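You operate a simulated robot arm through the tools that you are given. There is no shell and no other tool. Be economical: measure what you need, move in short steps, check, and stop when the job is done.

You run a simulated robot arm. Do the job below in one go: nothing can be reset, and whatever is moved stays where it is left.

## Task
Seal the two open edges of the unit on the turntable.
Fine: suction on first and left on, one run an edge, feed off at the end, carriage at either end; dose lever, nozzle latch and plunger arm stay.
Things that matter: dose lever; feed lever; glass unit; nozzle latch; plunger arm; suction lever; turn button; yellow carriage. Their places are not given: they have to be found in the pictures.

It is judged by the outcome, as a careful person would: the job done as asked, and still so three seconds after it is handed in. It fails if anything else is knocked over, pushed out of place, dropped, spilled or broken. Lids that push on must go on centred and level and be pressed home; caps that screw on are set level and turned clockwise until they are tight.

## Robot
A 7-joint arm with a fingered hand, fixed in place. Base frame: the origin is at the foot of the arm, x ahead of it, y to its left, z up. Readings come in m, rad, newtons and seconds.
With the tool pointing down near the work surface it reaches from about 0.1 to 0.6 m from the base axis. Its first joint turns from -2.897 to 2.897 rad. Payload 4.9 kg.
The TCP is the grasp point between the finger pads, 0.032 m short of the fingertips. In the tool frame z runs along the fingers and y along their closing line. The gripper opens to 0.192 m. The gripper's body begins 0.089 m behind the TCP. The gripper is a hand of 3 fingers: y runs from the thumb to the fingers, the wrist lies at [0, 0, -0.267] in the tool frame.
Orientation is that of the tool frame in the base frame, as [roll, pitch, yaw] about the fixed x, y, z axes, in that order (R = Rz(yaw) Ry(pitch) Rx(roll)). With the fingers straight down and closing along the base's y, the tool's x points along the base's -x, its y along +y and its z along -z.

## Interface
- The arm moves only by the tool servo_tool. Its arguments are lists of equal length, an entry for each row: "delta_pos": the shift along the tool's x, y, z in units of 25 mm (1.0 is 25 mm), a list of three; "dr": the turn, a rotation vector about the tool's x, y, z in units of 8 degrees (1.0 is 8 degrees), a list of three. In form: {"delta_pos": [[x, y, z], ...], "dr": [[rx, ry, rz], ...]}. A call has 1 to 8 rows; each row shifts and turns the commanded pose from where the row before left it, along the tool's axes as they then stand. A call with a number of a shift or a turn outside -1 to 1 is refused whole. Each row takes 0.2 s and may step no farther than 0.05 m and 0.15 rad from the row before; otherwise, the whole call is refused. A pose out of reach is approached as far as the arm can. The call stops where the force on the tool passes 40 N (or 10 N more than at its start, if that is more) or the arm is blocked; 0.2 s more then pass. In this call time passes only in rows, and 0.2 s behind the last. The reply holds the time, the measured pose of the TCP, the force on the tool along the base axes, the opening and the grip force, in the units named above and with some noise, with the torque about the TCP (base axes, N m) and any sound that the robot's microphone picked up, and new pictures: "show" is both (left out), scene, wrist or none.
- Cameras (640 x 400 px; columns grow to the right, rows downward): "scene" is fixed at [0.3982, 0.6429, 1.2102]; the picture's right is [-0.97, 0.23, 0.00], its down [-0.17, -0.73, -0.66] and it looks along [-0.15, -0.65, 0.75] (base axes); focal length 214 px, centre (320, 200). "wrist" rides on the gripper at [0.08, -0.046, -0.113] in the tool frame; the picture's right is [0.50, 0.87, 0.00], its down [-0.67, 0.39, -0.63] and it looks along [-0.55, 0.32, 0.78] (tool axes); focal length 226 px, centre (320, 200).
- set_fingers(finger1, finger2, thumb_bend): sets how far each is bent, from 0 (flat) to 100 (curled in); at 30 the hand is open as for a grip, at 70 the pads meet at the TCP. One left out holds its place. A second passes; each finger stops where it meets its share of the squeeze, and holds until it gets a number again. It is the only way to open and close the hand. It gives what a move gives, with no picture; readings hold the bend of each and the force on the fingers (four entries, about 0 where the hand has none), thumb and palm.
- pixel_to_xyz(camera, pixels): there is no depth. For up to 12 entries [column, row, z] of the newest picture of that camera ("zoom" is the newest enlarged one), the place [x, y] in the base frame at which the ray of that pixel passes the height z, good to about 0.003 m, but the place of the scene camera against the robot may be out by one fixed shift of up to 0.018 m in any direction. It takes no simulated time.
- zoom(camera, box): a new picture of the part [left, top, right, bottom] of that camera's present view, enlarged. It takes no simulated time.
- hand_in(): hands the job in; it is judged then, once.

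Work in short steps. Measure before you move; look again where a grasp or a placing could have gone wrong, and mend it. You have 80 turns and 200 pictures in all, those below and enlarged ones among them. Open the gripper and draw the arm clear of the work before you hand the job in, unless the task says otherwise; then end with one line.

The tools are called after "Request:" as name(argument=value, ...) on one line, values as JSON. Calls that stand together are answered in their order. servo_tool: Moves the arm, as the interface text tells. Its arguments: {"type":"object","properties":{"delta_pos":{"type":"array"},"dr":{"type":"array"},"show":{"type":"string","enum":["both","scene","wrist","none"]}},"required":["delta_pos","dr"]} The other tools are called the same way: set_fingers (finger1, finger2, thumb_bend) moves the fingers one by one; pixel_to_xyz (camera, pixels) gives the place at which the rays of pixels pass given heights; zoom (camera, box) takes an enlarged picture of a part of a camera's view; hand_in () hands the job in.

At the start:

```text
clock: 0.0
position: [0.3293, 0.3677, 1.2185]
ee_rot: [-3.141, -0.001, -3.141]
wrist_force: [-0.4, -0.5, -0.5]
moment: [-0.01, -0.02, -0.02]
grip_width: 0.192
grasp_force: 0.0
shape: jaw
bend: [30.0, 30.0, 30.0]
finger forces: [0.0, 0.0, 0.0, 0.1, 0.1, 0.0]
```

scene: 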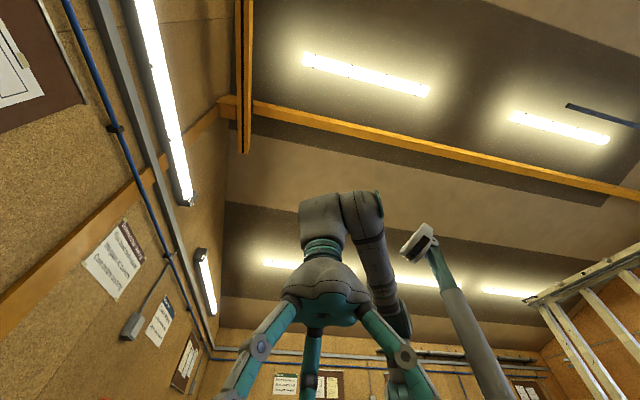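
wrist: 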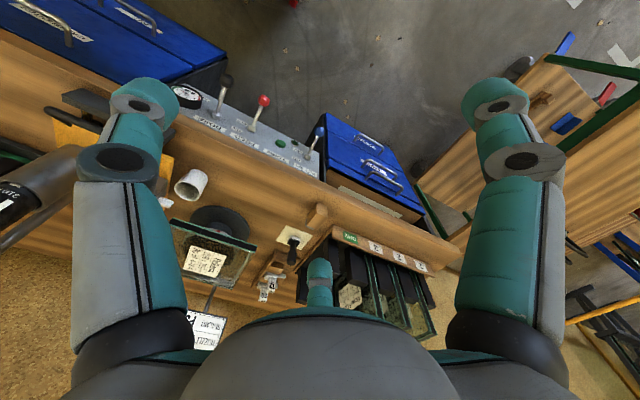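

The scene camera looks up at the ceiling, so the wrist camera must serve. It shows a control box with levers near (250,120) and a turntable with the glass near (210,240); I enlarge both.

Request:
zoom(camera="wrist", box=[140, 60, 360, 200])

Request:
zoom(camera="wrist", box=[140, 160, 360, 300])

Request:
zoom(camera="wrist", box=[0, 60, 220, 260])

```text
2.86 times, centred on (250, 130) of wrist
```

zoom: 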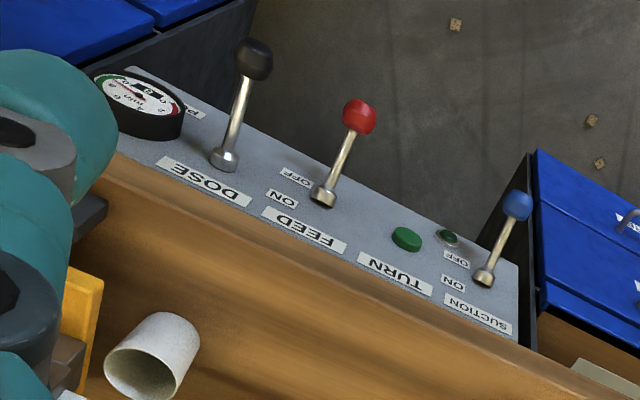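

```text
2.86 times, centred on (250, 230) of wrist
```

zoom: 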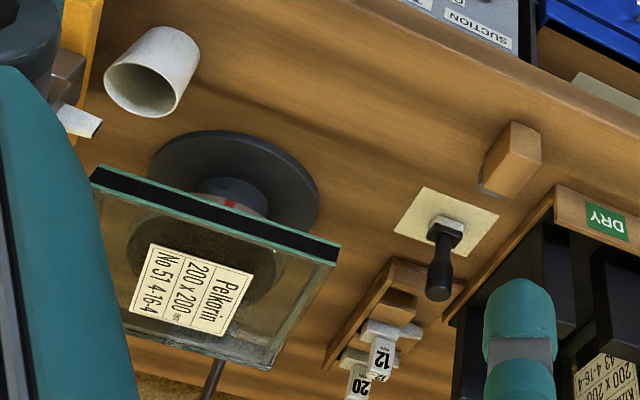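

```text
2.00 times, centred on (110, 160) of wrist
```

zoom: 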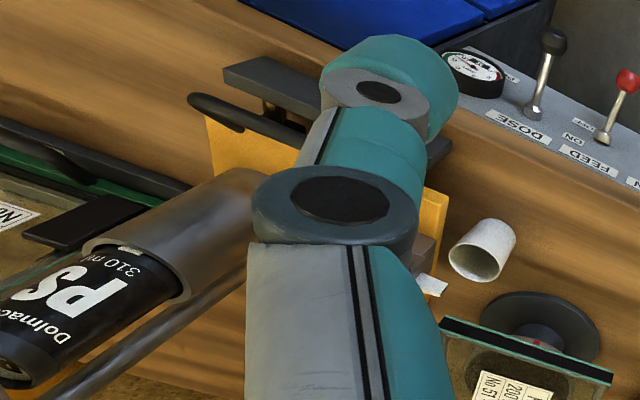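

The wrist picture is upside down: its down direction is up and away in the base frame. I use the 200 mm glass edge, corners at about (171,220) and (259,249), to work out heights.

Request:
pixel_to_xyz(camera="wrist", pixels=[[171.5, 219.5, 0.8], [259, 249, 0.8], [171.5, 219.5, 0.9], [259, 249, 0.9], [171.5, 219.5, 1.0], [259, 249, 1.0], [238, 287, 0.9], [238, 287, 1.0], [238, 287, 0.8]])

```text
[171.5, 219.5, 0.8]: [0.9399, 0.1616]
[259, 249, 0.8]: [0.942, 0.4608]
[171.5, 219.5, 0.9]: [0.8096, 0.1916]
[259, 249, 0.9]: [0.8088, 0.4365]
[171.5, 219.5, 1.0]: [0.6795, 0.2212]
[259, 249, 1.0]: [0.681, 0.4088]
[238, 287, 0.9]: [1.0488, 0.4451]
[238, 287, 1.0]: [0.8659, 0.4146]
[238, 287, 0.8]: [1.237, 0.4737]
```

The glass sits at about z 0.98, x 0.70–0.90, y 0.21–0.41. I move the hand 0.2 m toward -y for a second view, to triangulate the levers and see the carriage.

Request:
servo_tool(delta_pos=[[0, -1, 0], [0, -1, 0], [0, -1, 0], [0, -1, 0], [0, -1, 0], [0, -1, 0], [0, -1, 0], [0, -1, 0]], dr=[[0, 0, 0], [0, 0, 0], [0, 0, 0], [0, 0, 0], [0, 0, 0], [0, 0, 0], [0, 0, 0], [0, 0, 0]], show="wrist")

```text
clock: 1.8
position: [0.3298, 0.1668, 1.2173]
ee_rot: [-3.141, -0.001, -3.141]
wrist_force: [-0.7, -0.1, -0.3]
moment: [-0.02, -0.01, 0.0]
grip_width: 0.1919
grasp_force: 0.1
shape: jaw
bend: [30.0, 30.0, 30.0]
finger forces: [0.0, 0.1, 0.0, 0.0, 0.1, 0.0]
```

wrist: 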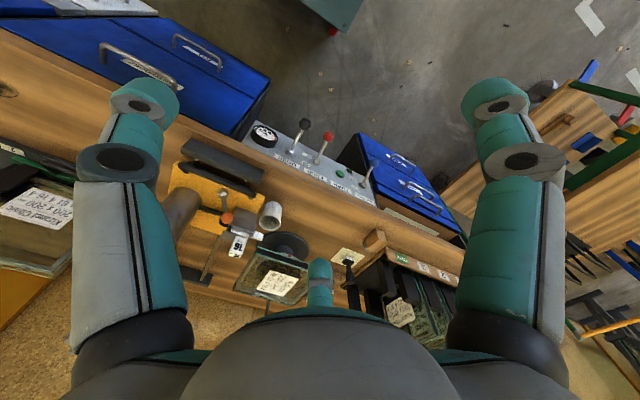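

Now the carriage shows at about (210,200). I enlarge the panel and carriage areas.

Request:
zoom(camera="wrist", box=[230, 100, 400, 210])

Request:
zoom(camera="wrist", box=[150, 125, 390, 315])

```text
3.64 times, centred on (315, 155) of wrist
```

zoom: 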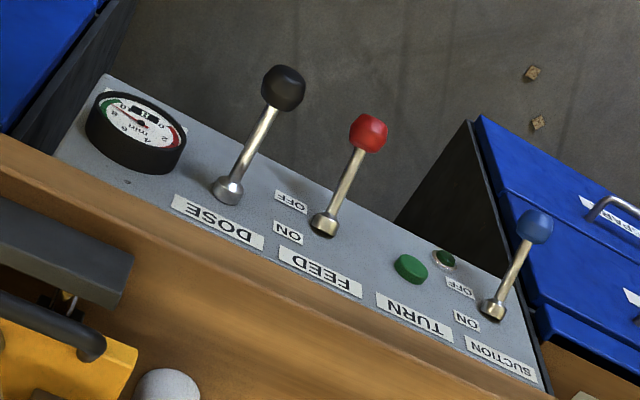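

```text
2.11 times, centred on (270, 220) of wrist
```

zoom: 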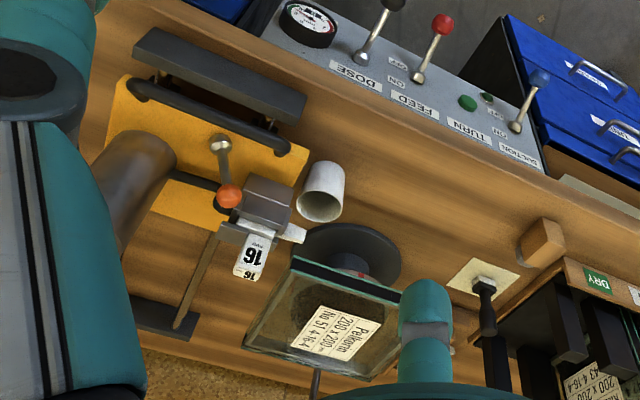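

Triangulation from the two views puts the panel on a vertical face at x≈0.555. The feed pivot is at about (0.551,0.282,0.722) with its knob at (0.479,0.282,0.682). The suction knob is at (0.479,0.457,0.681) and the turn button at (0.552,0.370,0.721). I roll the hand about its axis so the camera ends up above when the fingers tilt forward.

Request:
servo_tool(delta_pos=[[0, 0, 0], [0, 0, 0], [0, 0, 0], [0, 0, 0], [0, 0, 0], [0, 0, 0], [0, 0, 0], [0, 0, 0]], dr=[[0, 0, 1], [0, 0, 1], [0, 0, 1], [0, 0, 1], [0, 0, 1], [0, 0, 1], [0, 0, 1], [0, 0, 1]], show="wrist")

```text
clock: 3.6
position: [0.3301, 0.1671, 1.2184]
ee_rot: [3.14, 0.0, 2.023]
wrist_force: [0.1, -0.1, -0.1]
moment: [-0.01, 0.01, -0.01]
grip_width: 0.1918
grasp_force: 0.1
shape: jaw
bend: [30.0, 30.0, 30.0]
finger forces: [0.0, 0.0, 0.0, 0.1, 0.0, 0.0]
```

wrist: 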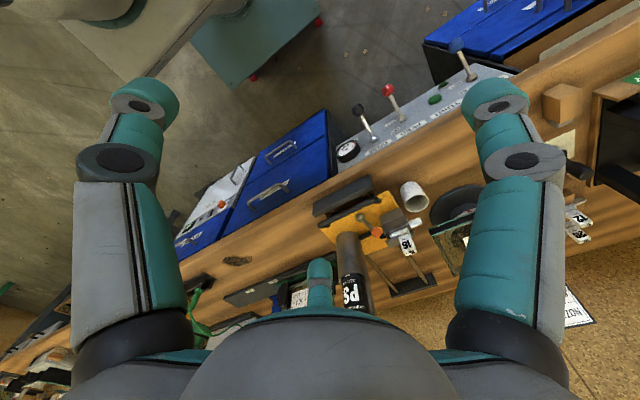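

It turned freely, to yaw 2.02. I carry on with the roll.

Request:
servo_tool(delta_pos=[[0, 0, 0], [0, 0, 0], [0, 0, 0], [0, 0, 0], [0, 0, 0], [0, 0, 0], [0, 0, 0], [0, 0, 0]], dr=[[0, 0, 1], [0, 0, 1], [0, 0, 1], [0, 0, 1], [0, 0, 1], [0, 0, 1], [0, 0, 1], [0, 0, 1]], show="wrist")

Request:
servo_tool(delta_pos=[[0, 0, 0], [0, 0, 0], [0, 0, 0], [0, 0, 0], [0, 0, 0], [0, 0, 0], [0, 0, 0]], dr=[[0, 0, 1], [0, 0, 1], [0, 0, 1], [0, 0, 1], [0, 0, 1], [0, 0, 1], [0, 0, 0.5]], show="wrist")

```text
clock: 5.4
position: [0.3293, 0.1675, 1.2182]
ee_rot: [-3.142, -0.001, 0.904]
wrist_force: [0.5, 0.1, -0.7]
moment: [0.0, -0.04, 0.04]
grip_width: 0.1921
grasp_force: 0.1
shape: jaw
bend: [30.0, 30.0, 30.0]
finger forces: [0.1, 0.0, 0.0, 0.0, 0.0, 0.0]
```

wrist: 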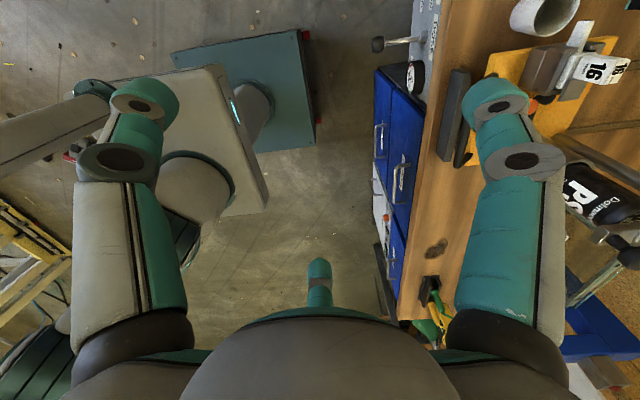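

```text
clock: 7.0
position: [0.3297, 0.1671, 1.2188]
ee_rot: [3.139, 0.0, -0.001]
wrist_force: [-0.2, 0.3, -0.6]
moment: [0.0, -0.01, 0.02]
grip_width: 0.1919
grasp_force: 0.1
shape: jaw
bend: [30.0, 30.0, 30.0]
finger forces: [0.0, 0.0, 0.1, 0.1, 0.1, 0.0]
```

wrist: 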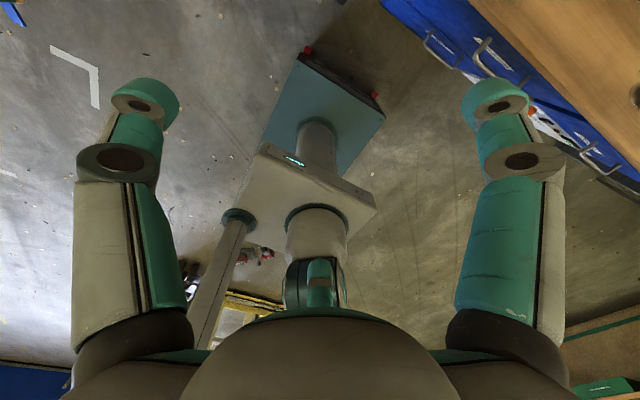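

The roll is at 180° and yaw is 0. Now I tilt the fingers forward, about +y of the tool, by 64°.

Request:
servo_tool(delta_pos=[[0, 0, 0], [0, 0, 0], [0, 0, 0], [0, 0, 0], [0, 0, 0], [0, 0, 0], [0, 0, 0], [0, 0, 0]], dr=[[0, 1, 0], [0, 1, 0], [0, 1, 0], [0, 1, 0], [0, 1, 0], [0, 1, 0], [0, 1, 0], [0, 1, 0]], show="wrist")

```text
clock: 8.8
position: [0.35, 0.1524, 1.2356]
ee_rot: [3.127, -1.111, 0.024]
wrist_force: [-0.2, 0.0, -1.1]
moment: [-0.01, -0.05, 0.0]
grip_width: 0.192
grasp_force: 0.1
shape: jaw
bend: [30.0, 30.0, 30.0]
finger forces: [0.1, 0.0, 0.0, 0.1, 0.1, 0.0]
out of reach, approached as far as the arm can: row 8
```

wrist: 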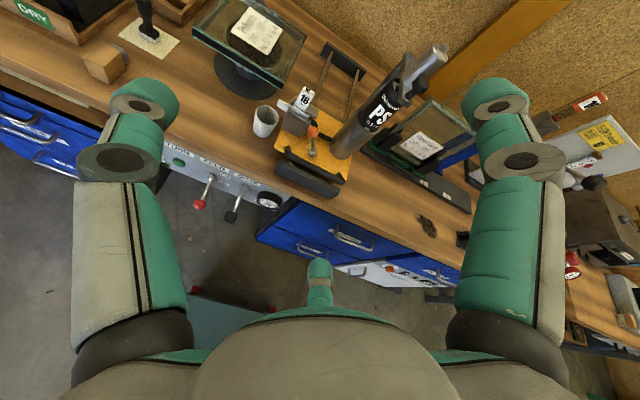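

A clear upright view. I enlarge the carriage, the unit and the panel.

Request:
zoom(camera="wrist", box=[190, 0, 350, 100])

Request:
zoom(camera="wrist", box=[240, 60, 480, 210])

Request:
zoom(camera="wrist", box=[150, 130, 310, 230])

```text
4.00 times, centred on (270, 50) of wrist
```

zoom: 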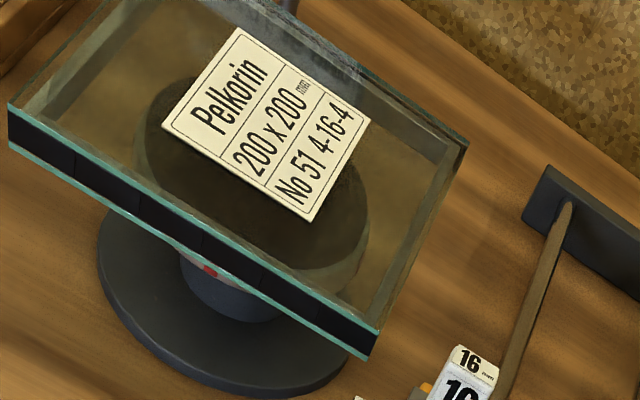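

```text
2.67 times, centred on (360, 135) of wrist
```

zoom: 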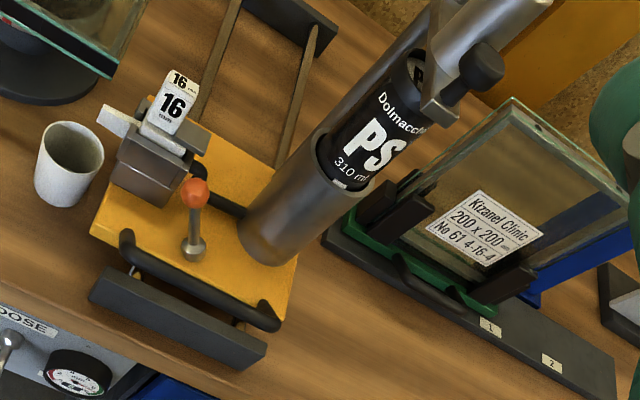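

```text
4.00 times, centred on (230, 180) of wrist
```

zoom: 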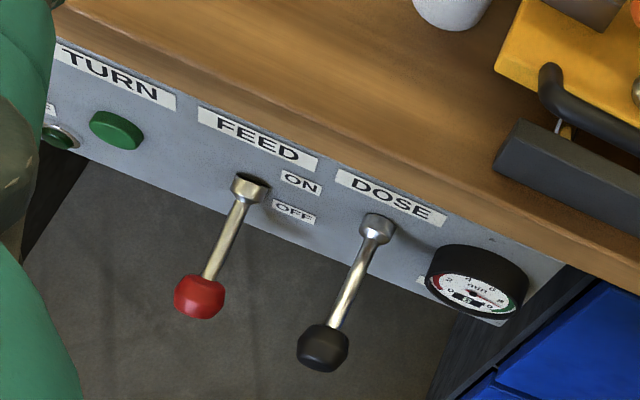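

The near edge facing the robot looks black and filled; the right edge, facing the nozzle, looks open. I check my coordinates with this view and place the handle and block.

Request:
pixel_to_xyz(camera="wrist", pixels=[[288.8, 150, 0.85], [288.8, 150, 0.9], [341.3, 180.7, 0.85], [341.3, 180.7, 0.9], [200, 204.3, 0.682], [179.3, 162.5, 0.721], [279.4, 161.3, 0.85], [279.4, 161.3, 0.9], [279.4, 103, 0.9], [279.4, 103, 0.95], [282.5, 88.75, 0.95], [282.5, 88.75, 0.9]])

```text
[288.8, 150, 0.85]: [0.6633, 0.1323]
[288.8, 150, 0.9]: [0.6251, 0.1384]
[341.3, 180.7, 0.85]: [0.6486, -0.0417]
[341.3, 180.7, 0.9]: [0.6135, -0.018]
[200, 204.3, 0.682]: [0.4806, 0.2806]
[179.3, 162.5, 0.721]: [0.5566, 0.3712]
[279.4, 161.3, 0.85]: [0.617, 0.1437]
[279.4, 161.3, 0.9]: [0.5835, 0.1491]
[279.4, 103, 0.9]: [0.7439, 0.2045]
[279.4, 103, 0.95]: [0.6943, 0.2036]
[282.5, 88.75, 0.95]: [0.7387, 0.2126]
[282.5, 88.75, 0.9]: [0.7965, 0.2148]
```

Coordinates agree: feed knob (0.481,0.281), button (0.557,0.371). I roll +30° about the tool axis so the camera sits straight above and a finger gap faces up for the lever rod, then start moving toward +y.

Request:
servo_tool(delta_pos=[[0, 0, 0], [0, 0, 0], [0, 0, 0], [0, 0, 0], [-0.5, -0.866, 0], [-0.5, -0.866, 0], [-0.5, -0.866, 0], [-0.5, -0.866, 0]], dr=[[0, 0, 0.9375], [0, 0, 0.9375], [0, 0, 0.9375], [0, 0, 0.9375], [0, 0, 0], [0, 0, 0], [0, 0, 0], [0, 0, 0]], show="wrist")

Request:
set_fingers(finger1=50, finger2=50, thumb_bend=50)

```text
clock: 10.6
position: [0.4606, 0.1095, 1.3281]
ee_rot: [-2.352, -0.89, -0.912]
wrist_force: [-0.3, 0.0, -0.1]
moment: [-0.01, 0.04, -0.04]
grip_width: 0.192
grasp_force: 0.0
shape: jaw
bend: [30.0, 30.0, 30.0]
finger forces: [0.0, 0.0, 0.0, 0.0, 0.0, 0.0]
out of reach, approached as far as the arm can: row 1, 2, 3, 4, 5, 6, 7, 8
```

wrist: 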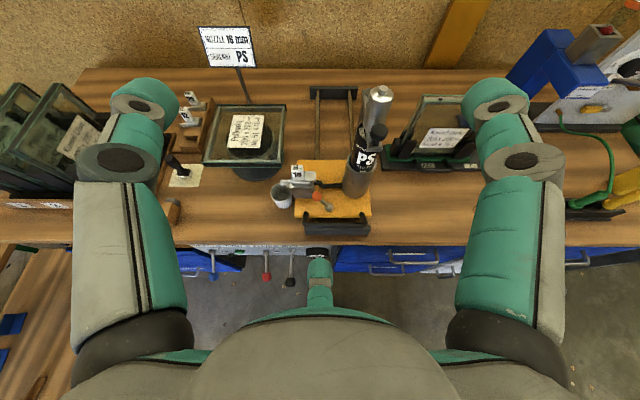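

```text
clock: 11.6
position: [0.4605, 0.1107, 1.3292]
ee_rot: [-2.353, -0.89, -0.909]
wrist_force: [-0.1, -0.8, -0.1]
moment: [0.0, 0.02, -0.01]
grip_width: 0.0848
grasp_force: 0.0
shape: fingers
bend: [50.0, 50.0, 50.0]
finger forces: [0.1, 0.0, 0.1, 0.1, 0.1, 0.0]
```

At this height the pose is at the edge of reach, but the view is good. I enlarge the unit and the sign before going down.

Request:
zoom(camera="wrist", box=[180, 85, 300, 185])

Request:
zoom(camera="wrist", box=[270, 80, 410, 240])

Request:
servo_tool(delta_pos=[[-0.776, 0.448, 0.443], [-0.776, 0.448, 0.443], [-0.776, 0.448, 0.443], [-0.776, 0.448, 0.443], [-0.776, 0.448, 0.443], [-0.776, 0.448, 0.443], [-0.776, 0.448, 0.443], [-0.776, 0.448, 0.443]], dr=[[0, 0, 0], [0, 0, 0], [0, 0, 0], [0, 0, 0], [0, 0, 0], [0, 0, 0], [0, 0, 0], [0, 0, 0]], show="wrist")

```text
4.00 times, centred on (240, 135) of wrist
```

zoom: 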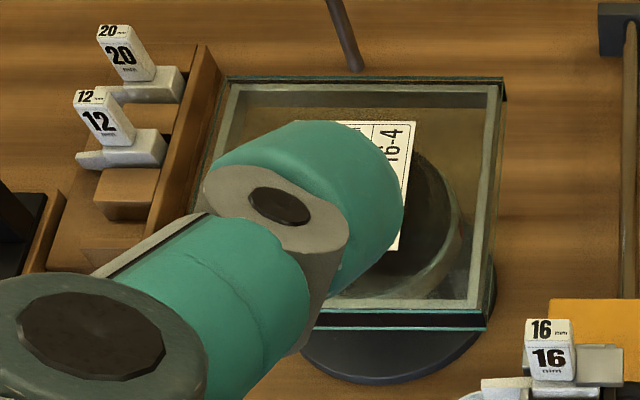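

```text
2.50 times, centred on (340, 160) of wrist
```

zoom: 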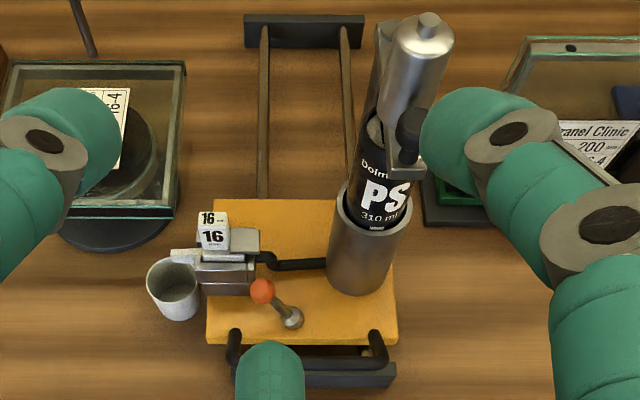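

```text
clock: 13.4
position: [0.5017, 0.0349, 1.1771]
ee_rot: [-2.349, -0.888, -0.91]
wrist_force: [0.2, 0.2, 0.3]
moment: [-0.04, 0.01, 0.04]
grip_width: 0.0849
grasp_force: 0.1
shape: fingers
bend: [50.0, 50.0, 50.0]
finger forces: [0.0, 0.0, 0.1, 0.1, 0.0, 0.1]
out of reach, approached as far as the arm can: row 1, 2, 3, 4, 5, 6, 7, 8
```

wrist: 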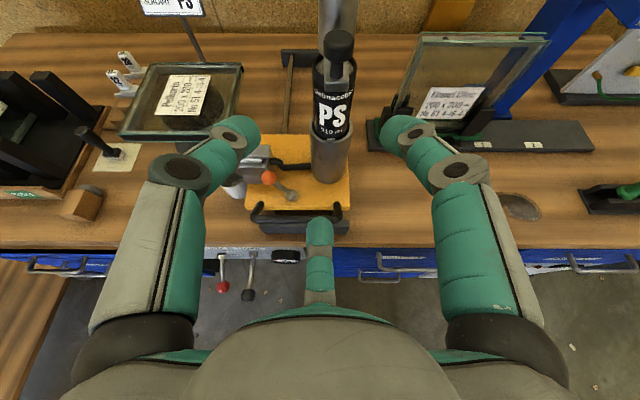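

The roll joint seems to be near its limit at this azimuth. I'll let the hand's heading follow the arm's own bearing: yaw it toward +y about the base z axis and see whether it comes back within reach.

Request:
servo_tool(delta_pos=[[0, 0, 0], [0, 0, 0], [0, 0, 0], [0, 0, 0]], dr=[[0.776, -0.448, -0.443], [0.776, -0.448, -0.443], [0.776, -0.448, -0.443], [0.776, -0.448, -0.443]], show="none")

```text
clock: 14.4
position: [0.4985, 0.0204, 1.1662]
ee_rot: [-2.392, -0.861, -0.471]
wrist_force: [0.0, 0.8, 0.0]
moment: [0.0, 0.01, -0.02]
grip_width: 0.0846
grasp_force: 0.0
shape: fingers
bend: [50.0, 50.0, 50.0]
finger forces: [0.1, 0.0, 0.0, 0.0, 0.0, 0.1]
out of reach, approached as far as the arm can: row 2, 3
```

It tracks once the heading follows the arm. I yaw a bit more, to a heading of about 45°, and start down toward the pre-grasp point for the suction knob.

Request:
servo_tool(delta_pos=[[0, 0, 0], [0, 0, 0], [0, 0, 0], [-0.93, -0.304, 0.896], [-0.93, -0.304, 0.896], [-0.93, -0.304, 0.896], [-0.93, -0.304, 0.896], [-0.93, -0.304, 0.896]], dr=[[0.683, -0.4, -0.43], [0.683, -0.4, -0.43], [0.683, -0.4, -0.43], [0, 0, 0], [0, 0, 0], [0, 0, 0], [0, 0, 0], [0, 0, 0]], show="wrist")

```text
clock: 16.2
position: [0.4745, 0.1299, 1.0414]
ee_rot: [-2.396, -0.86, -0.089]
wrist_force: [0.2, -0.7, -0.2]
moment: [0.03, -0.01, 0.0]
grip_width: 0.0843
grasp_force: 0.1
shape: fingers
bend: [50.0, 50.0, 50.0]
finger forces: [0.0, 0.1, 0.0, 0.0, 0.0, 0.0]
```

wrist: 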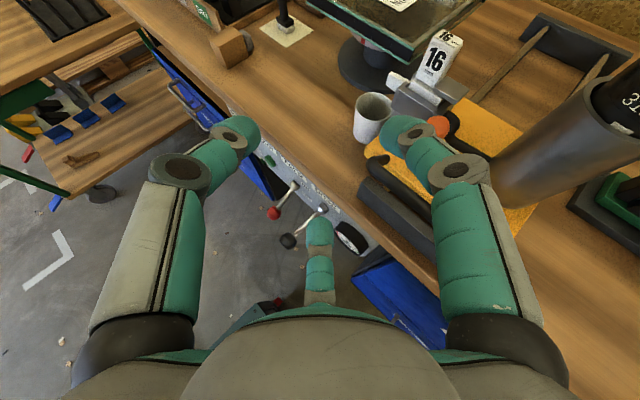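

Within reach now. This close view shows the carriage and the unit's -y edge, so I enlarge it.

Request:
zoom(camera="wrist", box=[330, 0, 640, 240])

Request:
zoom(camera="wrist", box=[310, 0, 480, 110])

```text
1.67 times, centred on (485, 120) of wrist
```

zoom: 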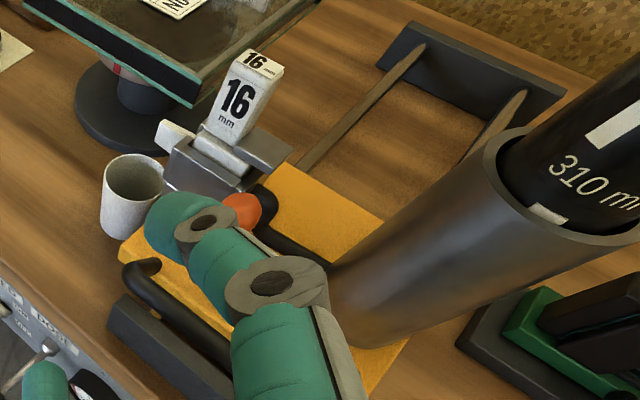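

```text
3.64 times, centred on (395, 55) of wrist
```

zoom: 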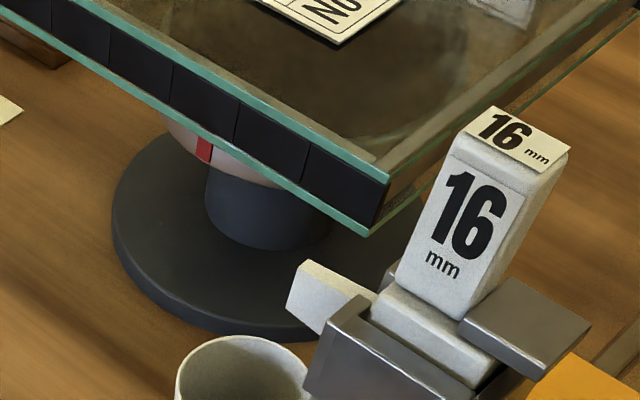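

The near edge is filled black and the -y edge is open with its spacer recessed, so the first run can start where things stand. Next I get the handle height and the bench height.

Request:
pixel_to_xyz(camera="wrist", pixels=[[379, 160, 0.85], [379, 160, 0.9], [379, 160, 0.95], [357, 182, 0.85], [357, 182, 0.9], [391, 80, 0.98], [391, 80, 0.93], [538, 18, 0.85], [538, 18, 0.9]])

```text
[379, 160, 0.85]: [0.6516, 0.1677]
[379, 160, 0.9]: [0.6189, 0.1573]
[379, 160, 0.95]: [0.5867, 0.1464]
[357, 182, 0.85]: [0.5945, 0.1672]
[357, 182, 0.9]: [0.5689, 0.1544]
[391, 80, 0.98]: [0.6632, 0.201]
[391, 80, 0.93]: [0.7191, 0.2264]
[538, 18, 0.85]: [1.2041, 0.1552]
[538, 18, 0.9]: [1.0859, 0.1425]
```

The handle bar runs along y at x≈0.58, z≈0.955, y 0–0.144, above the block. I carry on to the pre-grasp point for suction.

Request:
servo_tool(delta_pos=[[-0.967, -0.308, 0.928], [-0.967, -0.308, 0.928], [-0.967, -0.308, 0.928], [-0.967, -0.308, 0.928], [-0.967, -0.308, 0.928], [-0.967, -0.308, 0.928], [-0.967, -0.308, 0.928], [-0.967, -0.308, 0.928]], dr=[[0, 0, 0], [0, 0, 0], [0, 0, 0], [0, 0, 0], [0, 0, 0], [0, 0, 0], [0, 0, 0], [0, 0, 0]], show="wrist")

```text
clock: 18.0
position: [0.4373, 0.3041, 0.8313]
ee_rot: [-2.395, -0.862, -0.093]
wrist_force: [-0.1, 0.2, 0.5]
moment: [-0.02, 0.01, -0.03]
grip_width: 0.0844
grasp_force: 0.0
shape: fingers
bend: [50.0, 50.0, 50.0]
finger forces: [0.1, 0.1, 0.0, 0.0, 0.1, 0.1]
```

wrist: 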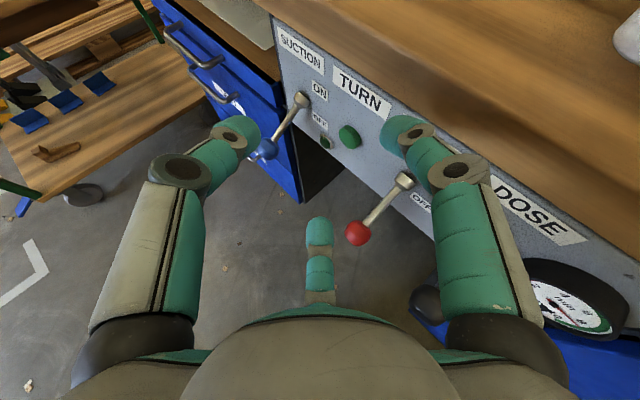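

The suction knob is at (264,150), the feed knob at (357,233) and the button at (349,137). I check these rays against my estimates.

Request:
pixel_to_xyz(camera="wrist", pixels=[[264, 150, 0.681], [264, 150, 0.69], [264, 150, 0.67], [357, 233, 0.682], [357, 233, 0.69], [349, 137, 0.721], [304, 99, 0.72], [404, 181, 0.722]])

```text
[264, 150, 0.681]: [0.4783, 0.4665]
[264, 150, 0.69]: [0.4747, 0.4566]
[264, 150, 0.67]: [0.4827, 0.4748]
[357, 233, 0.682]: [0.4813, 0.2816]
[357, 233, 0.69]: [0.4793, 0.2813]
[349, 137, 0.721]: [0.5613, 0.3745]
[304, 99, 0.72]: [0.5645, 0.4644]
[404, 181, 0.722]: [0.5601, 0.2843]
```

The estimates hold; I take the suction knob at about (0.479,0.462,0.683). I move to the axis 0.1 m short of it and come in 75 mm.

Request:
servo_tool(delta_pos=[[-0.947, -0.384, 0.948], [-0.947, -0.384, 0.948], [-0.947, -0.384, 0.948], [-0.947, -0.384, 0.948], [0, 0, 1], [0, 0, 1]], dr=[[0, 0, 0], [0, 0, 0], [0, 0, 0], [0, 0, 0], [0, 0, 0], [0, 0, 0]], show="wrist")

```text
clock: 19.4
position: [0.4446, 0.4299, 0.7072]
ee_rot: [-2.394, -0.86, -0.088]
wrist_force: [0.4, 0.8, -0.6]
moment: [0.02, 0.02, -0.02]
grip_width: 0.0844
grasp_force: 0.0
shape: fingers
bend: [50.0, 50.0, 50.0]
finger forces: [0.0, 0.0, 0.0, 0.0, 0.0, 0.0]
```

wrist: 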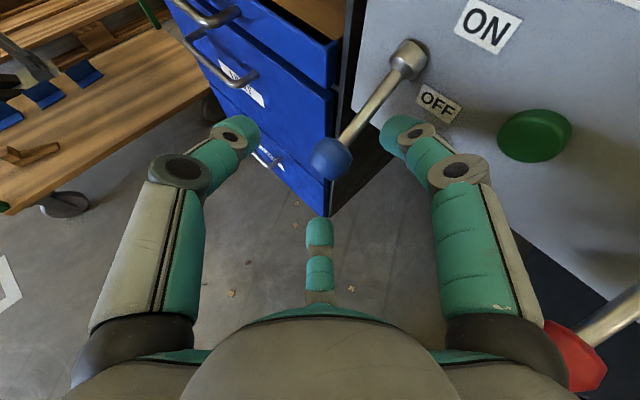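

The knob at (332,158) is nearly on the hand's axis, with about 52 mm to go and about 9 mm to the right. I advance with that correction, then close on it.

Request:
servo_tool(delta_pos=[[0.09, 0.15, 1], [0.09, 0.15, 1]], dr=[[0, 0, 0], [0, 0, 0]], show="wrist")

Request:
set_fingers(finger1=68, finger2=68, thumb_bend=68)

Request:
zoom(camera="wrist", box=[200, 60, 520, 260])

```text
clock: 20.0
position: [0.4814, 0.4558, 0.6834]
ee_rot: [-2.396, -0.863, -0.089]
wrist_force: [-4.8, -0.3, -0.3]
moment: [-0.03, -0.04, -0.07]
grip_width: 0.0796
grasp_force: 1.4
shape: fingers
bend: [52.0, 50.0, 50.0]
finger forces: [4.0, 0.1, 0.0, 0.0, 0.1, 0.0]
```

wrist: 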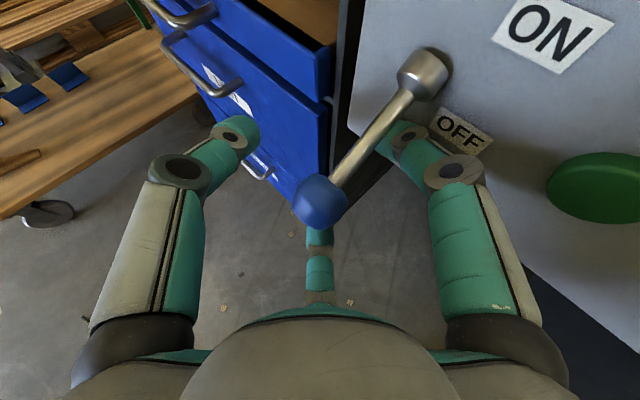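

```text
clock: 21.0
position: [0.4818, 0.4545, 0.6837]
ee_rot: [-2.395, -0.861, -0.091]
wrist_force: [-0.1, -0.2, -0.1]
moment: [-0.02, 0.01, -0.01]
grip_width: 0.0099
grasp_force: 0.1
shape: fingers
bend: [68.0, 68.0, 68.0]
finger forces: [0.1, 0.1, 0.1, 0.0, 0.0, 0.0]
```

```text
2.00 times, centred on (360, 160) of wrist
```

zoom: 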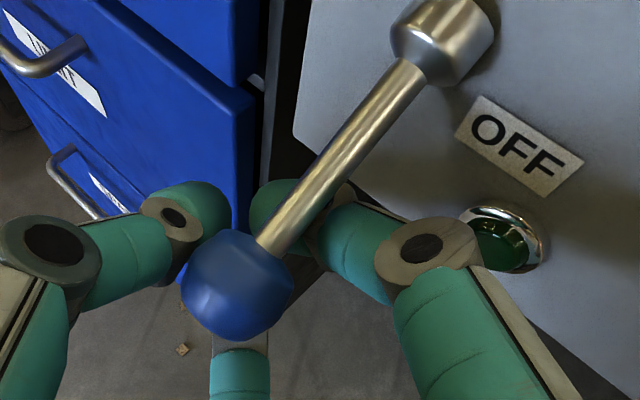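

The fingers closed just under and past the blue knob without pinching it, so they now sit beneath the lever rod. I push straight up with the closed fingertips, a short way first.

Request:
servo_tool(delta_pos=[[0.7585, -0.4437, -0.477], [0.7585, -0.4437, -0.477]], dr=[[0, 0, 0], [0, 0, 0]], show="wrist")

```text
clock: 21.6
position: [0.4832, 0.455, 0.7348]
ee_rot: [-2.396, -0.86, -0.091]
wrist_force: [-3.8, -7.9, -1.9]
moment: [0.1, -0.01, -0.25]
grip_width: 0.0118
grasp_force: 2.9
shape: fingers
bend: [69.0, 68.0, 68.0]
finger forces: [6.9, 0.1, 0.1, 0.0, 0.0, 0.0]
```

wrist: 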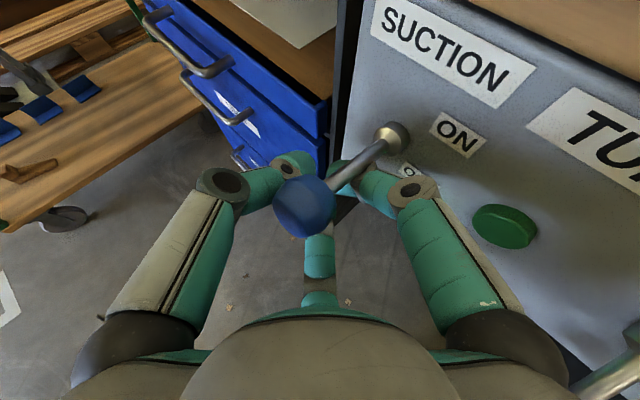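

The lever is rising, with some side load of about 8 N. I carry on upward with a small shift toward -y to relieve it.

Request:
servo_tool(delta_pos=[[0.42, 0.06, -0.46], [0.61, -0.35, -0.38]], dr=[[0, 0, 0], [0, 0, 0]], show="wrist")

```text
clock: 22.2
position: [0.4819, 0.4445, 0.7634]
ee_rot: [-2.407, -0.853, -0.078]
wrist_force: [-3.5, 5.2, -21.9]
moment: [-0.43, 0.02, -0.11]
grip_width: 0.0171
grasp_force: 11.1
shape: fingers
bend: [69.0, 68.0, 67.0]
finger forces: [7.9, 0.1, 0.0, 0.0, 13.4, 0.1]
```

wrist: 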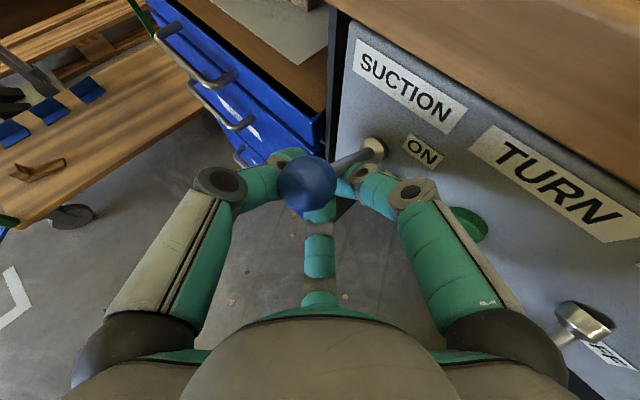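

There's a 22 N reaction downward, so the lever is likely at its upper stop. I ease down and back away along the axis to see.

Request:
servo_tool(delta_pos=[[-0.7585, 0.4437, 0.477], [-0.38, 0.22, 0.24], [0, 0, -1], [0, 0, -1], [0, 0, -1], [0, 0, -1]], dr=[[0, 0, 0], [0, 0, 0], [0, 0, 0], [0, 0, 0], [0, 0, 0], [0, 0, 0]], show="wrist")

```text
clock: 23.6
position: [0.421, 0.3838, 0.7775]
ee_rot: [-2.395, -0.859, -0.091]
wrist_force: [0.4, -0.1, 0.2]
moment: [-0.01, -0.02, -0.01]
grip_width: 0.0094
grasp_force: 0.1
shape: fingers
bend: [68.0, 68.0, 68.0]
finger forces: [0.1, 0.1, 0.0, 0.0, 0.0, 0.1]
```

wrist: 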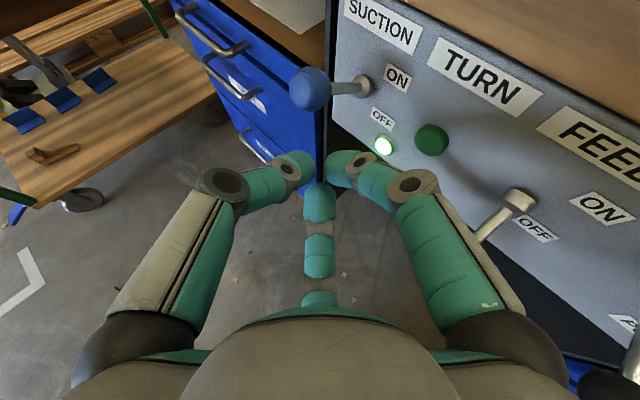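

The lamp is lit and the suction lever is up: suction is on. For the feed lever this heading would bring the palm into the dose knob at (0.455,0.196,0.747). I back off, face straight ahead and roll −60°.

Request:
servo_tool(delta_pos=[[0.7, -0.41, -1], [0.7, -0.41, -1], [0, 0, 0], [0, 0, 0], [0, 0, 0], [0, 0, 0]], dr=[[0, 0, 0], [0, 0, 0], [0, 0, -0.9375], [0, 0, -0.9375], [0, 0, -0.9375], [0, 0, -0.9375]], show="none")

Request:
servo_tool(delta_pos=[[0, 0, 0], [0, 0, 0], [0, 0, 0], [0, 0, 0]], dr=[[0, 0, -0.9375], [0, 0, -0.9375], [0, 0, -0.9375], [0, 0, -0.9375]], show="wrist")

```text
clock: 25.0
position: [0.4039, 0.3664, 0.8365]
ee_rot: [-3.137, -1.073, 0.788]
wrist_force: [-0.4, -0.6, -0.7]
moment: [-0.03, -0.01, -0.01]
grip_width: 0.0094
grasp_force: 0.0
shape: fingers
bend: [68.0, 68.0, 68.0]
finger forces: [0.1, 0.0, 0.0, 0.1, 0.0, 0.0]
```

```text
clock: 26.0
position: [0.405, 0.3648, 0.8368]
ee_rot: [2.401, -0.866, 1.671]
wrist_force: [-0.2, 0.4, 0.1]
moment: [0.0, 0.01, 0.03]
grip_width: 0.0096
grasp_force: 0.1
shape: fingers
bend: [68.0, 68.0, 68.0]
finger forces: [0.0, 0.1, 0.0, 0.0, 0.1, 0.0]
```

wrist: 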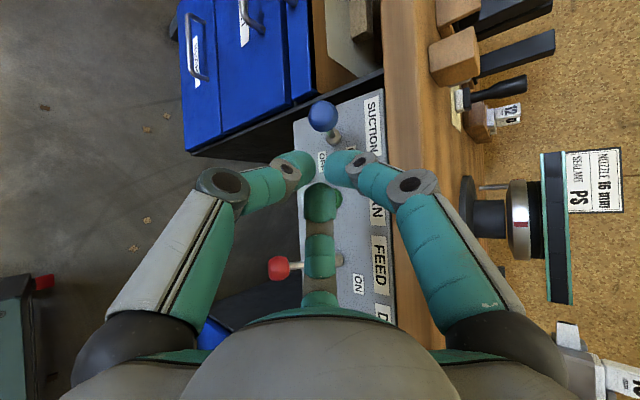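

Orientation as planned. Now I yaw −45° about the base z axis to face the panel straight on.

Request:
servo_tool(delta_pos=[[0, 0, 0], [0, 0, 0], [0, 0, 0], [0, 0, 0], [0, 0, 0], [0, 0, 0]], dr=[[-0.716, -0.411, 0.4495], [-0.716, -0.411, 0.4495], [-0.716, -0.411, 0.4495], [-0.716, -0.411, 0.4495], [-0.716, -0.411, 0.4495], [-0.716, -0.411, 0.4495]], show="wrist")

```text
clock: 27.4
position: [0.4522, 0.2731, 0.8684]
ee_rot: [2.469, -0.878, 1.295]
wrist_force: [0.6, 0.1, 0.8]
moment: [0.01, 0.01, 0.0]
grip_width: 0.0097
grasp_force: 0.1
shape: fingers
bend: [68.0, 68.0, 68.0]
finger forces: [0.1, 0.0, 0.0, 0.0, 0.0, 0.0]
out of reach, approached as far as the arm can: row 1, 2, 3, 4, 5, 6
```

wrist: 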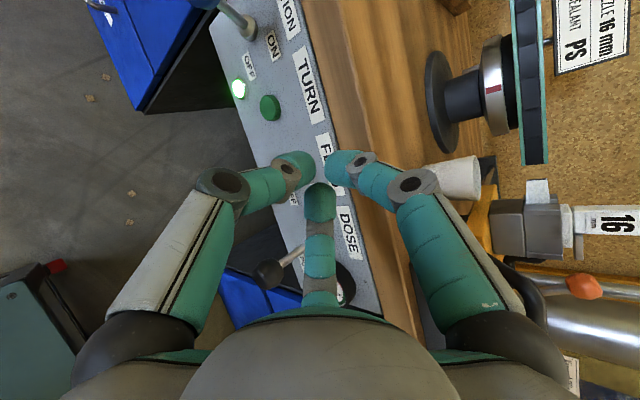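

The heading is blocked for another reason, probably an elbow dragged into a bad swing earlier. I retreat up and back and un-tilt the hand to re-seat the arm's posture.

Request:
servo_tool(delta_pos=[[0.665, 0.02, -0.96], [0.665, 0.02, -0.96], [0.665, 0.02, -0.96], [0.665, 0.02, -0.96], [0, 0, 0], [0, 0, 0], [0, 0, 0], [0, 0, 0]], dr=[[0, 0, 0], [0, 0, 0], [0, 0, 0], [0, 0, 0], [0.459, -0.888, 0], [0.459, -0.888, 0], [0.459, -0.888, 0], [0.459, -0.888, 0]], show="none")

Request:
servo_tool(delta_pos=[[0, 0, 0], [0, 0, 0], [0, 0, 0], [0, 0, 0]], dr=[[0.459, -0.888, 0], [0.459, -0.888, 0], [0.459, -0.888, 0], [0.23, -0.444, 0]], show="both")

```text
clock: 29.4
position: [0.3545, 0.2902, 1.0587]
ee_rot: [2.746, -0.652, 1.08]
wrist_force: [0.4, 0.3, -0.1]
moment: [-0.01, 0.02, 0.02]
grip_width: 0.0095
grasp_force: 0.0
shape: fingers
bend: [68.0, 68.0, 68.0]
finger forces: [0.1, 0.0, 0.1, 0.1, 0.0, 0.1]
out of reach, approached as far as the arm can: row 6, 7, 8
stopped in row 8: the arm was blocked; the commanded pose is now the measured one
```

```text
clock: 30.4
position: [0.3344, 0.3178, 1.0457]
ee_rot: [2.851, -0.478, 1.01]
wrist_force: [-0.6, 0.3, -0.1]
moment: [0.0, 0.0, 0.02]
grip_width: 0.0098
grasp_force: 0.0
shape: fingers
bend: [68.0, 68.0, 68.0]
finger forces: [0.0, 0.0, 0.1, 0.1, 0.1, 0.0]
out of reach, approached as far as the arm can: row 1, 2, 3, 4
```

scene: 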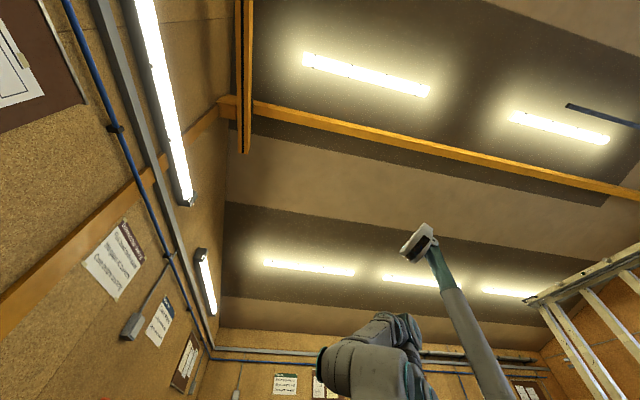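
wrist: 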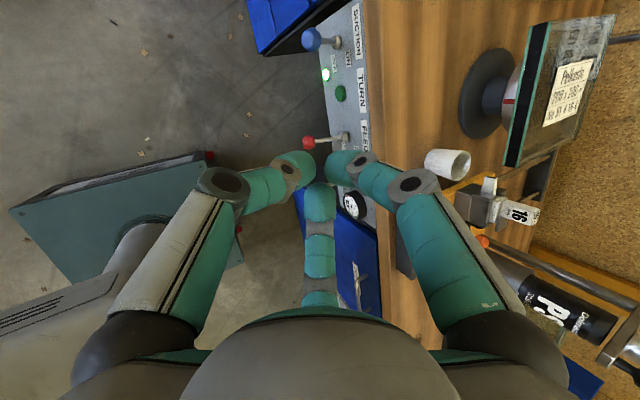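

Even un-tilting is blocked, so some joint sits at its stop. The hand is three-fold symmetric, so rolling −120° gives the same finger layout with the wrist roll joint mid-range. I do that and see.

Request:
servo_tool(delta_pos=[[0, 0, 0], [0, 0, 0], [0, 0, 0], [0, 0, 0], [0, 0, 0], [0, 0, 0], [0, 0, 0], [0, 0, 0]], dr=[[0, 0, -1], [0, 0, -1], [0, 0, -1], [0, 0, -1], [0, 0, -1], [0, 0, -1], [0, 0, -1], [0, 0, -1]], show="none")

Request:
servo_tool(delta_pos=[[0, 0, 0], [0, 0, 0], [0, 0, 0], [0, 0, 0], [0, 0, 0], [0, 0, 0], [0, 0, 0]], dr=[[0, 0, -1], [0, 0, -1], [0, 0, -1], [0, 0, -1], [0, 0, -1], [0, 0, -1], [0, 0, -1]], show="wrist")

```text
clock: 32.2
position: [0.3352, 0.3181, 1.0434]
ee_rot: [2.588, 0.029, 2.048]
wrist_force: [-0.2, 0.1, -0.8]
moment: [-0.01, 0.02, -0.01]
grip_width: 0.0098
grasp_force: 0.1
shape: fingers
bend: [68.0, 68.0, 68.0]
finger forces: [0.0, 0.0, 0.0, 0.0, 0.0, 0.0]
```

```text
clock: 33.8
position: [0.2686, 0.3688, 0.9741]
ee_rot: [2.797, 0.457, 2.878]
wrist_force: [0.4, 0.6, -0.4]
moment: [0.02, -0.03, -0.01]
grip_width: 0.0097
grasp_force: 0.2
shape: fingers
bend: [68.0, 68.0, 68.0]
finger forces: [0.0, 0.0, 0.0, 0.0, 0.0, 0.1]
out of reach, approached as far as the arm can: row 3, 4, 5, 6, 7
```

wrist: 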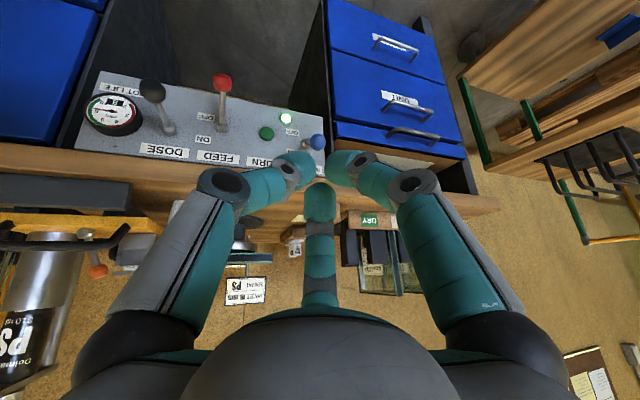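

The limits fit a wrist passed through its straight-line singularity into a flipped branch. To get out I roll back off the stop and swing the heading to the left at modest tilt, after which the hand can go vertical.

Request:
servo_tool(delta_pos=[[0, 0, 0], [0, 0, 0], [0, 0, 0], [0, 0, 0], [0, 0, 0], [0, 0, 0], [0, 0, 0], [0, 0, 0]], dr=[[0, 0, 1], [0, 0, 1], [0, 0, 1], [0, 0, 1], [0, 0, 1], [0, 0, 1], [0, 0, 1], [0, 0, 1]], show="none")

```text
clock: 35.6
position: [0.2673, 0.3678, 0.9741]
ee_rot: [2.583, -0.081, 1.861]
wrist_force: [0.3, -0.4, -0.7]
moment: [-0.01, -0.03, -0.01]
grip_width: 0.0097
grasp_force: 0.0
shape: fingers
bend: [68.0, 68.0, 68.0]
finger forces: [0.0, 0.0, 0.0, 0.0, 0.0, 0.0]
```

That rolled freely. Now I swing the heading left by 64° about the base z axis.

Request:
servo_tool(delta_pos=[[0, 0, 0], [0, 0, 0], [0, 0, 0], [0, 0, 0], [0, 0, 0], [0, 0, 0], [0, 0, 0], [0, 0, 0]], dr=[[0.081, 0.528, -0.845], [0.081, 0.528, -0.845], [0.081, 0.528, -0.845], [0.081, 0.528, -0.845], [0.081, 0.528, -0.845], [0.081, 0.528, -0.845], [0.081, 0.528, -0.845], [0.081, 0.528, -0.845]], show="none")

```text
clock: 37.4
position: [0.2755, 0.3385, 0.9511]
ee_rot: [2.311, -0.06, 2.548]
wrist_force: [0.3, -0.1, 0.3]
moment: [0.01, 0.02, 0.03]
grip_width: 0.0093
grasp_force: 0.1
shape: fingers
bend: [68.0, 68.0, 68.0]
finger forces: [0.0, 0.1, 0.0, 0.1, 0.0, 0.0]
out of reach, approached as far as the arm can: row 3, 4, 5, 6, 7
```

The heading came round partway, to az≈59° and tilt 48°. I try tilting the hand upright from here.

Request:
servo_tool(delta_pos=[[0, 0, 0], [0, 0, 0], [0, 0, 0], [0, 0, 0], [0, 0, 0], [0, 0, 0]], dr=[[0.99, -0.081, 0], [0.99, -0.081, 0], [0.99, -0.081, 0], [0.99, -0.081, 0], [0.99, -0.081, 0], [0.99, -0.081, 0]], show="wrist")

```text
clock: 38.8
position: [0.2832, 0.3336, 0.942]
ee_rot: [3.025, -0.04, 2.543]
wrist_force: [-0.6, 0.1, -0.2]
moment: [-0.03, 0.03, -0.02]
grip_width: 0.0097
grasp_force: 0.2
shape: fingers
bend: [68.0, 68.0, 68.0]
finger forces: [0.0, 0.0, 0.0, 0.1, 0.0, 0.0]
out of reach, approached as far as the arm can: row 1, 2
```

wrist: 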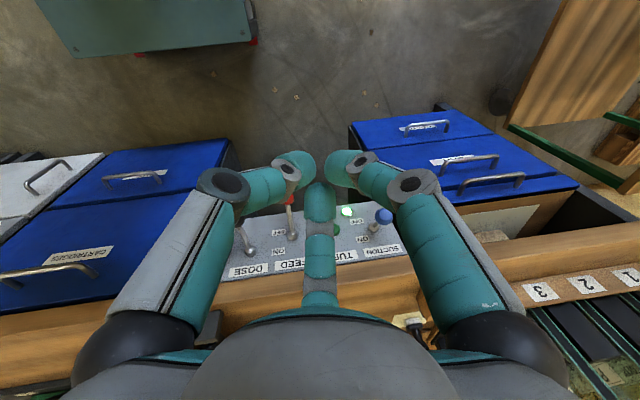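

The hand is near vertical again and in the normal branch. For the feed knob I plan to point 40° forward and 30° to the right (from the +y side, clear of the dose lever), with a finger gap facing the rod. Orientation first.

Request:
servo_tool(delta_pos=[[0, 0, 0], [0, 0, 0], [0, 0, 0], [0, 0, 0], [0, 0, 0], [0, 0, 0]], dr=[[0.05, -0.89, 0], [0.05, -0.89, 0], [0.05, -0.89, 0], [0.05, -0.89, 0], [0.05, -0.89, 0], [0.05, -0.84, 0]], show="none")

Request:
servo_tool(delta_pos=[[0, 0, 0], [0, 0, 0], [0, 0, 0], [0, 0, 0], [0, 0, 0], [0, 0, 0], [0, 0, 0]], dr=[[0, 0, 1], [0, 0, 1], [0, 0, 1], [0, 0, 1], [0, 0, 1], [0, 0, 1], [0, 0, 1]], show="wrist")

Request:
set_fingers(finger1=54, finger2=54, thumb_bend=54)

```text
clock: 40.2
position: [0.2817, 0.3342, 0.9433]
ee_rot: [3.036, 0.696, 2.456]
wrist_force: [-0.8, 0.6, 1.1]
moment: [0.02, 0.03, -0.03]
grip_width: 0.0098
grasp_force: 0.1
shape: fingers
bend: [68.0, 68.0, 68.0]
finger forces: [0.0, 0.1, 0.0, 0.1, 0.0, 0.0]
```

```text
clock: 41.8
position: [0.2817, 0.3338, 0.9429]
ee_rot: [2.497, 0.296, 1.416]
wrist_force: [-0.1, -0.2, -1.2]
moment: [0.03, -0.01, 0.0]
grip_width: 0.0097
grasp_force: 0.0
shape: fingers
bend: [68.0, 68.0, 68.0]
finger forces: [0.0, 0.1, 0.0, 0.1, 0.1, 0.1]
```

wrist: 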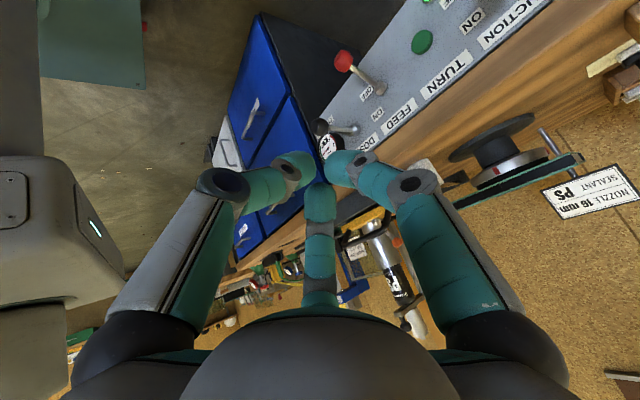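

```text
clock: 42.8
position: [0.2822, 0.3329, 0.9427]
ee_rot: [2.496, 0.295, 1.418]
wrist_force: [-0.5, 0.3, -0.3]
moment: [-0.01, -0.03, 0.04]
grip_width: 0.0668
grasp_force: 0.0
shape: fingers
bend: [54.0, 54.0, 54.0]
finger forces: [0.0, 0.0, 0.0, 0.0, 0.1, 0.1]
```

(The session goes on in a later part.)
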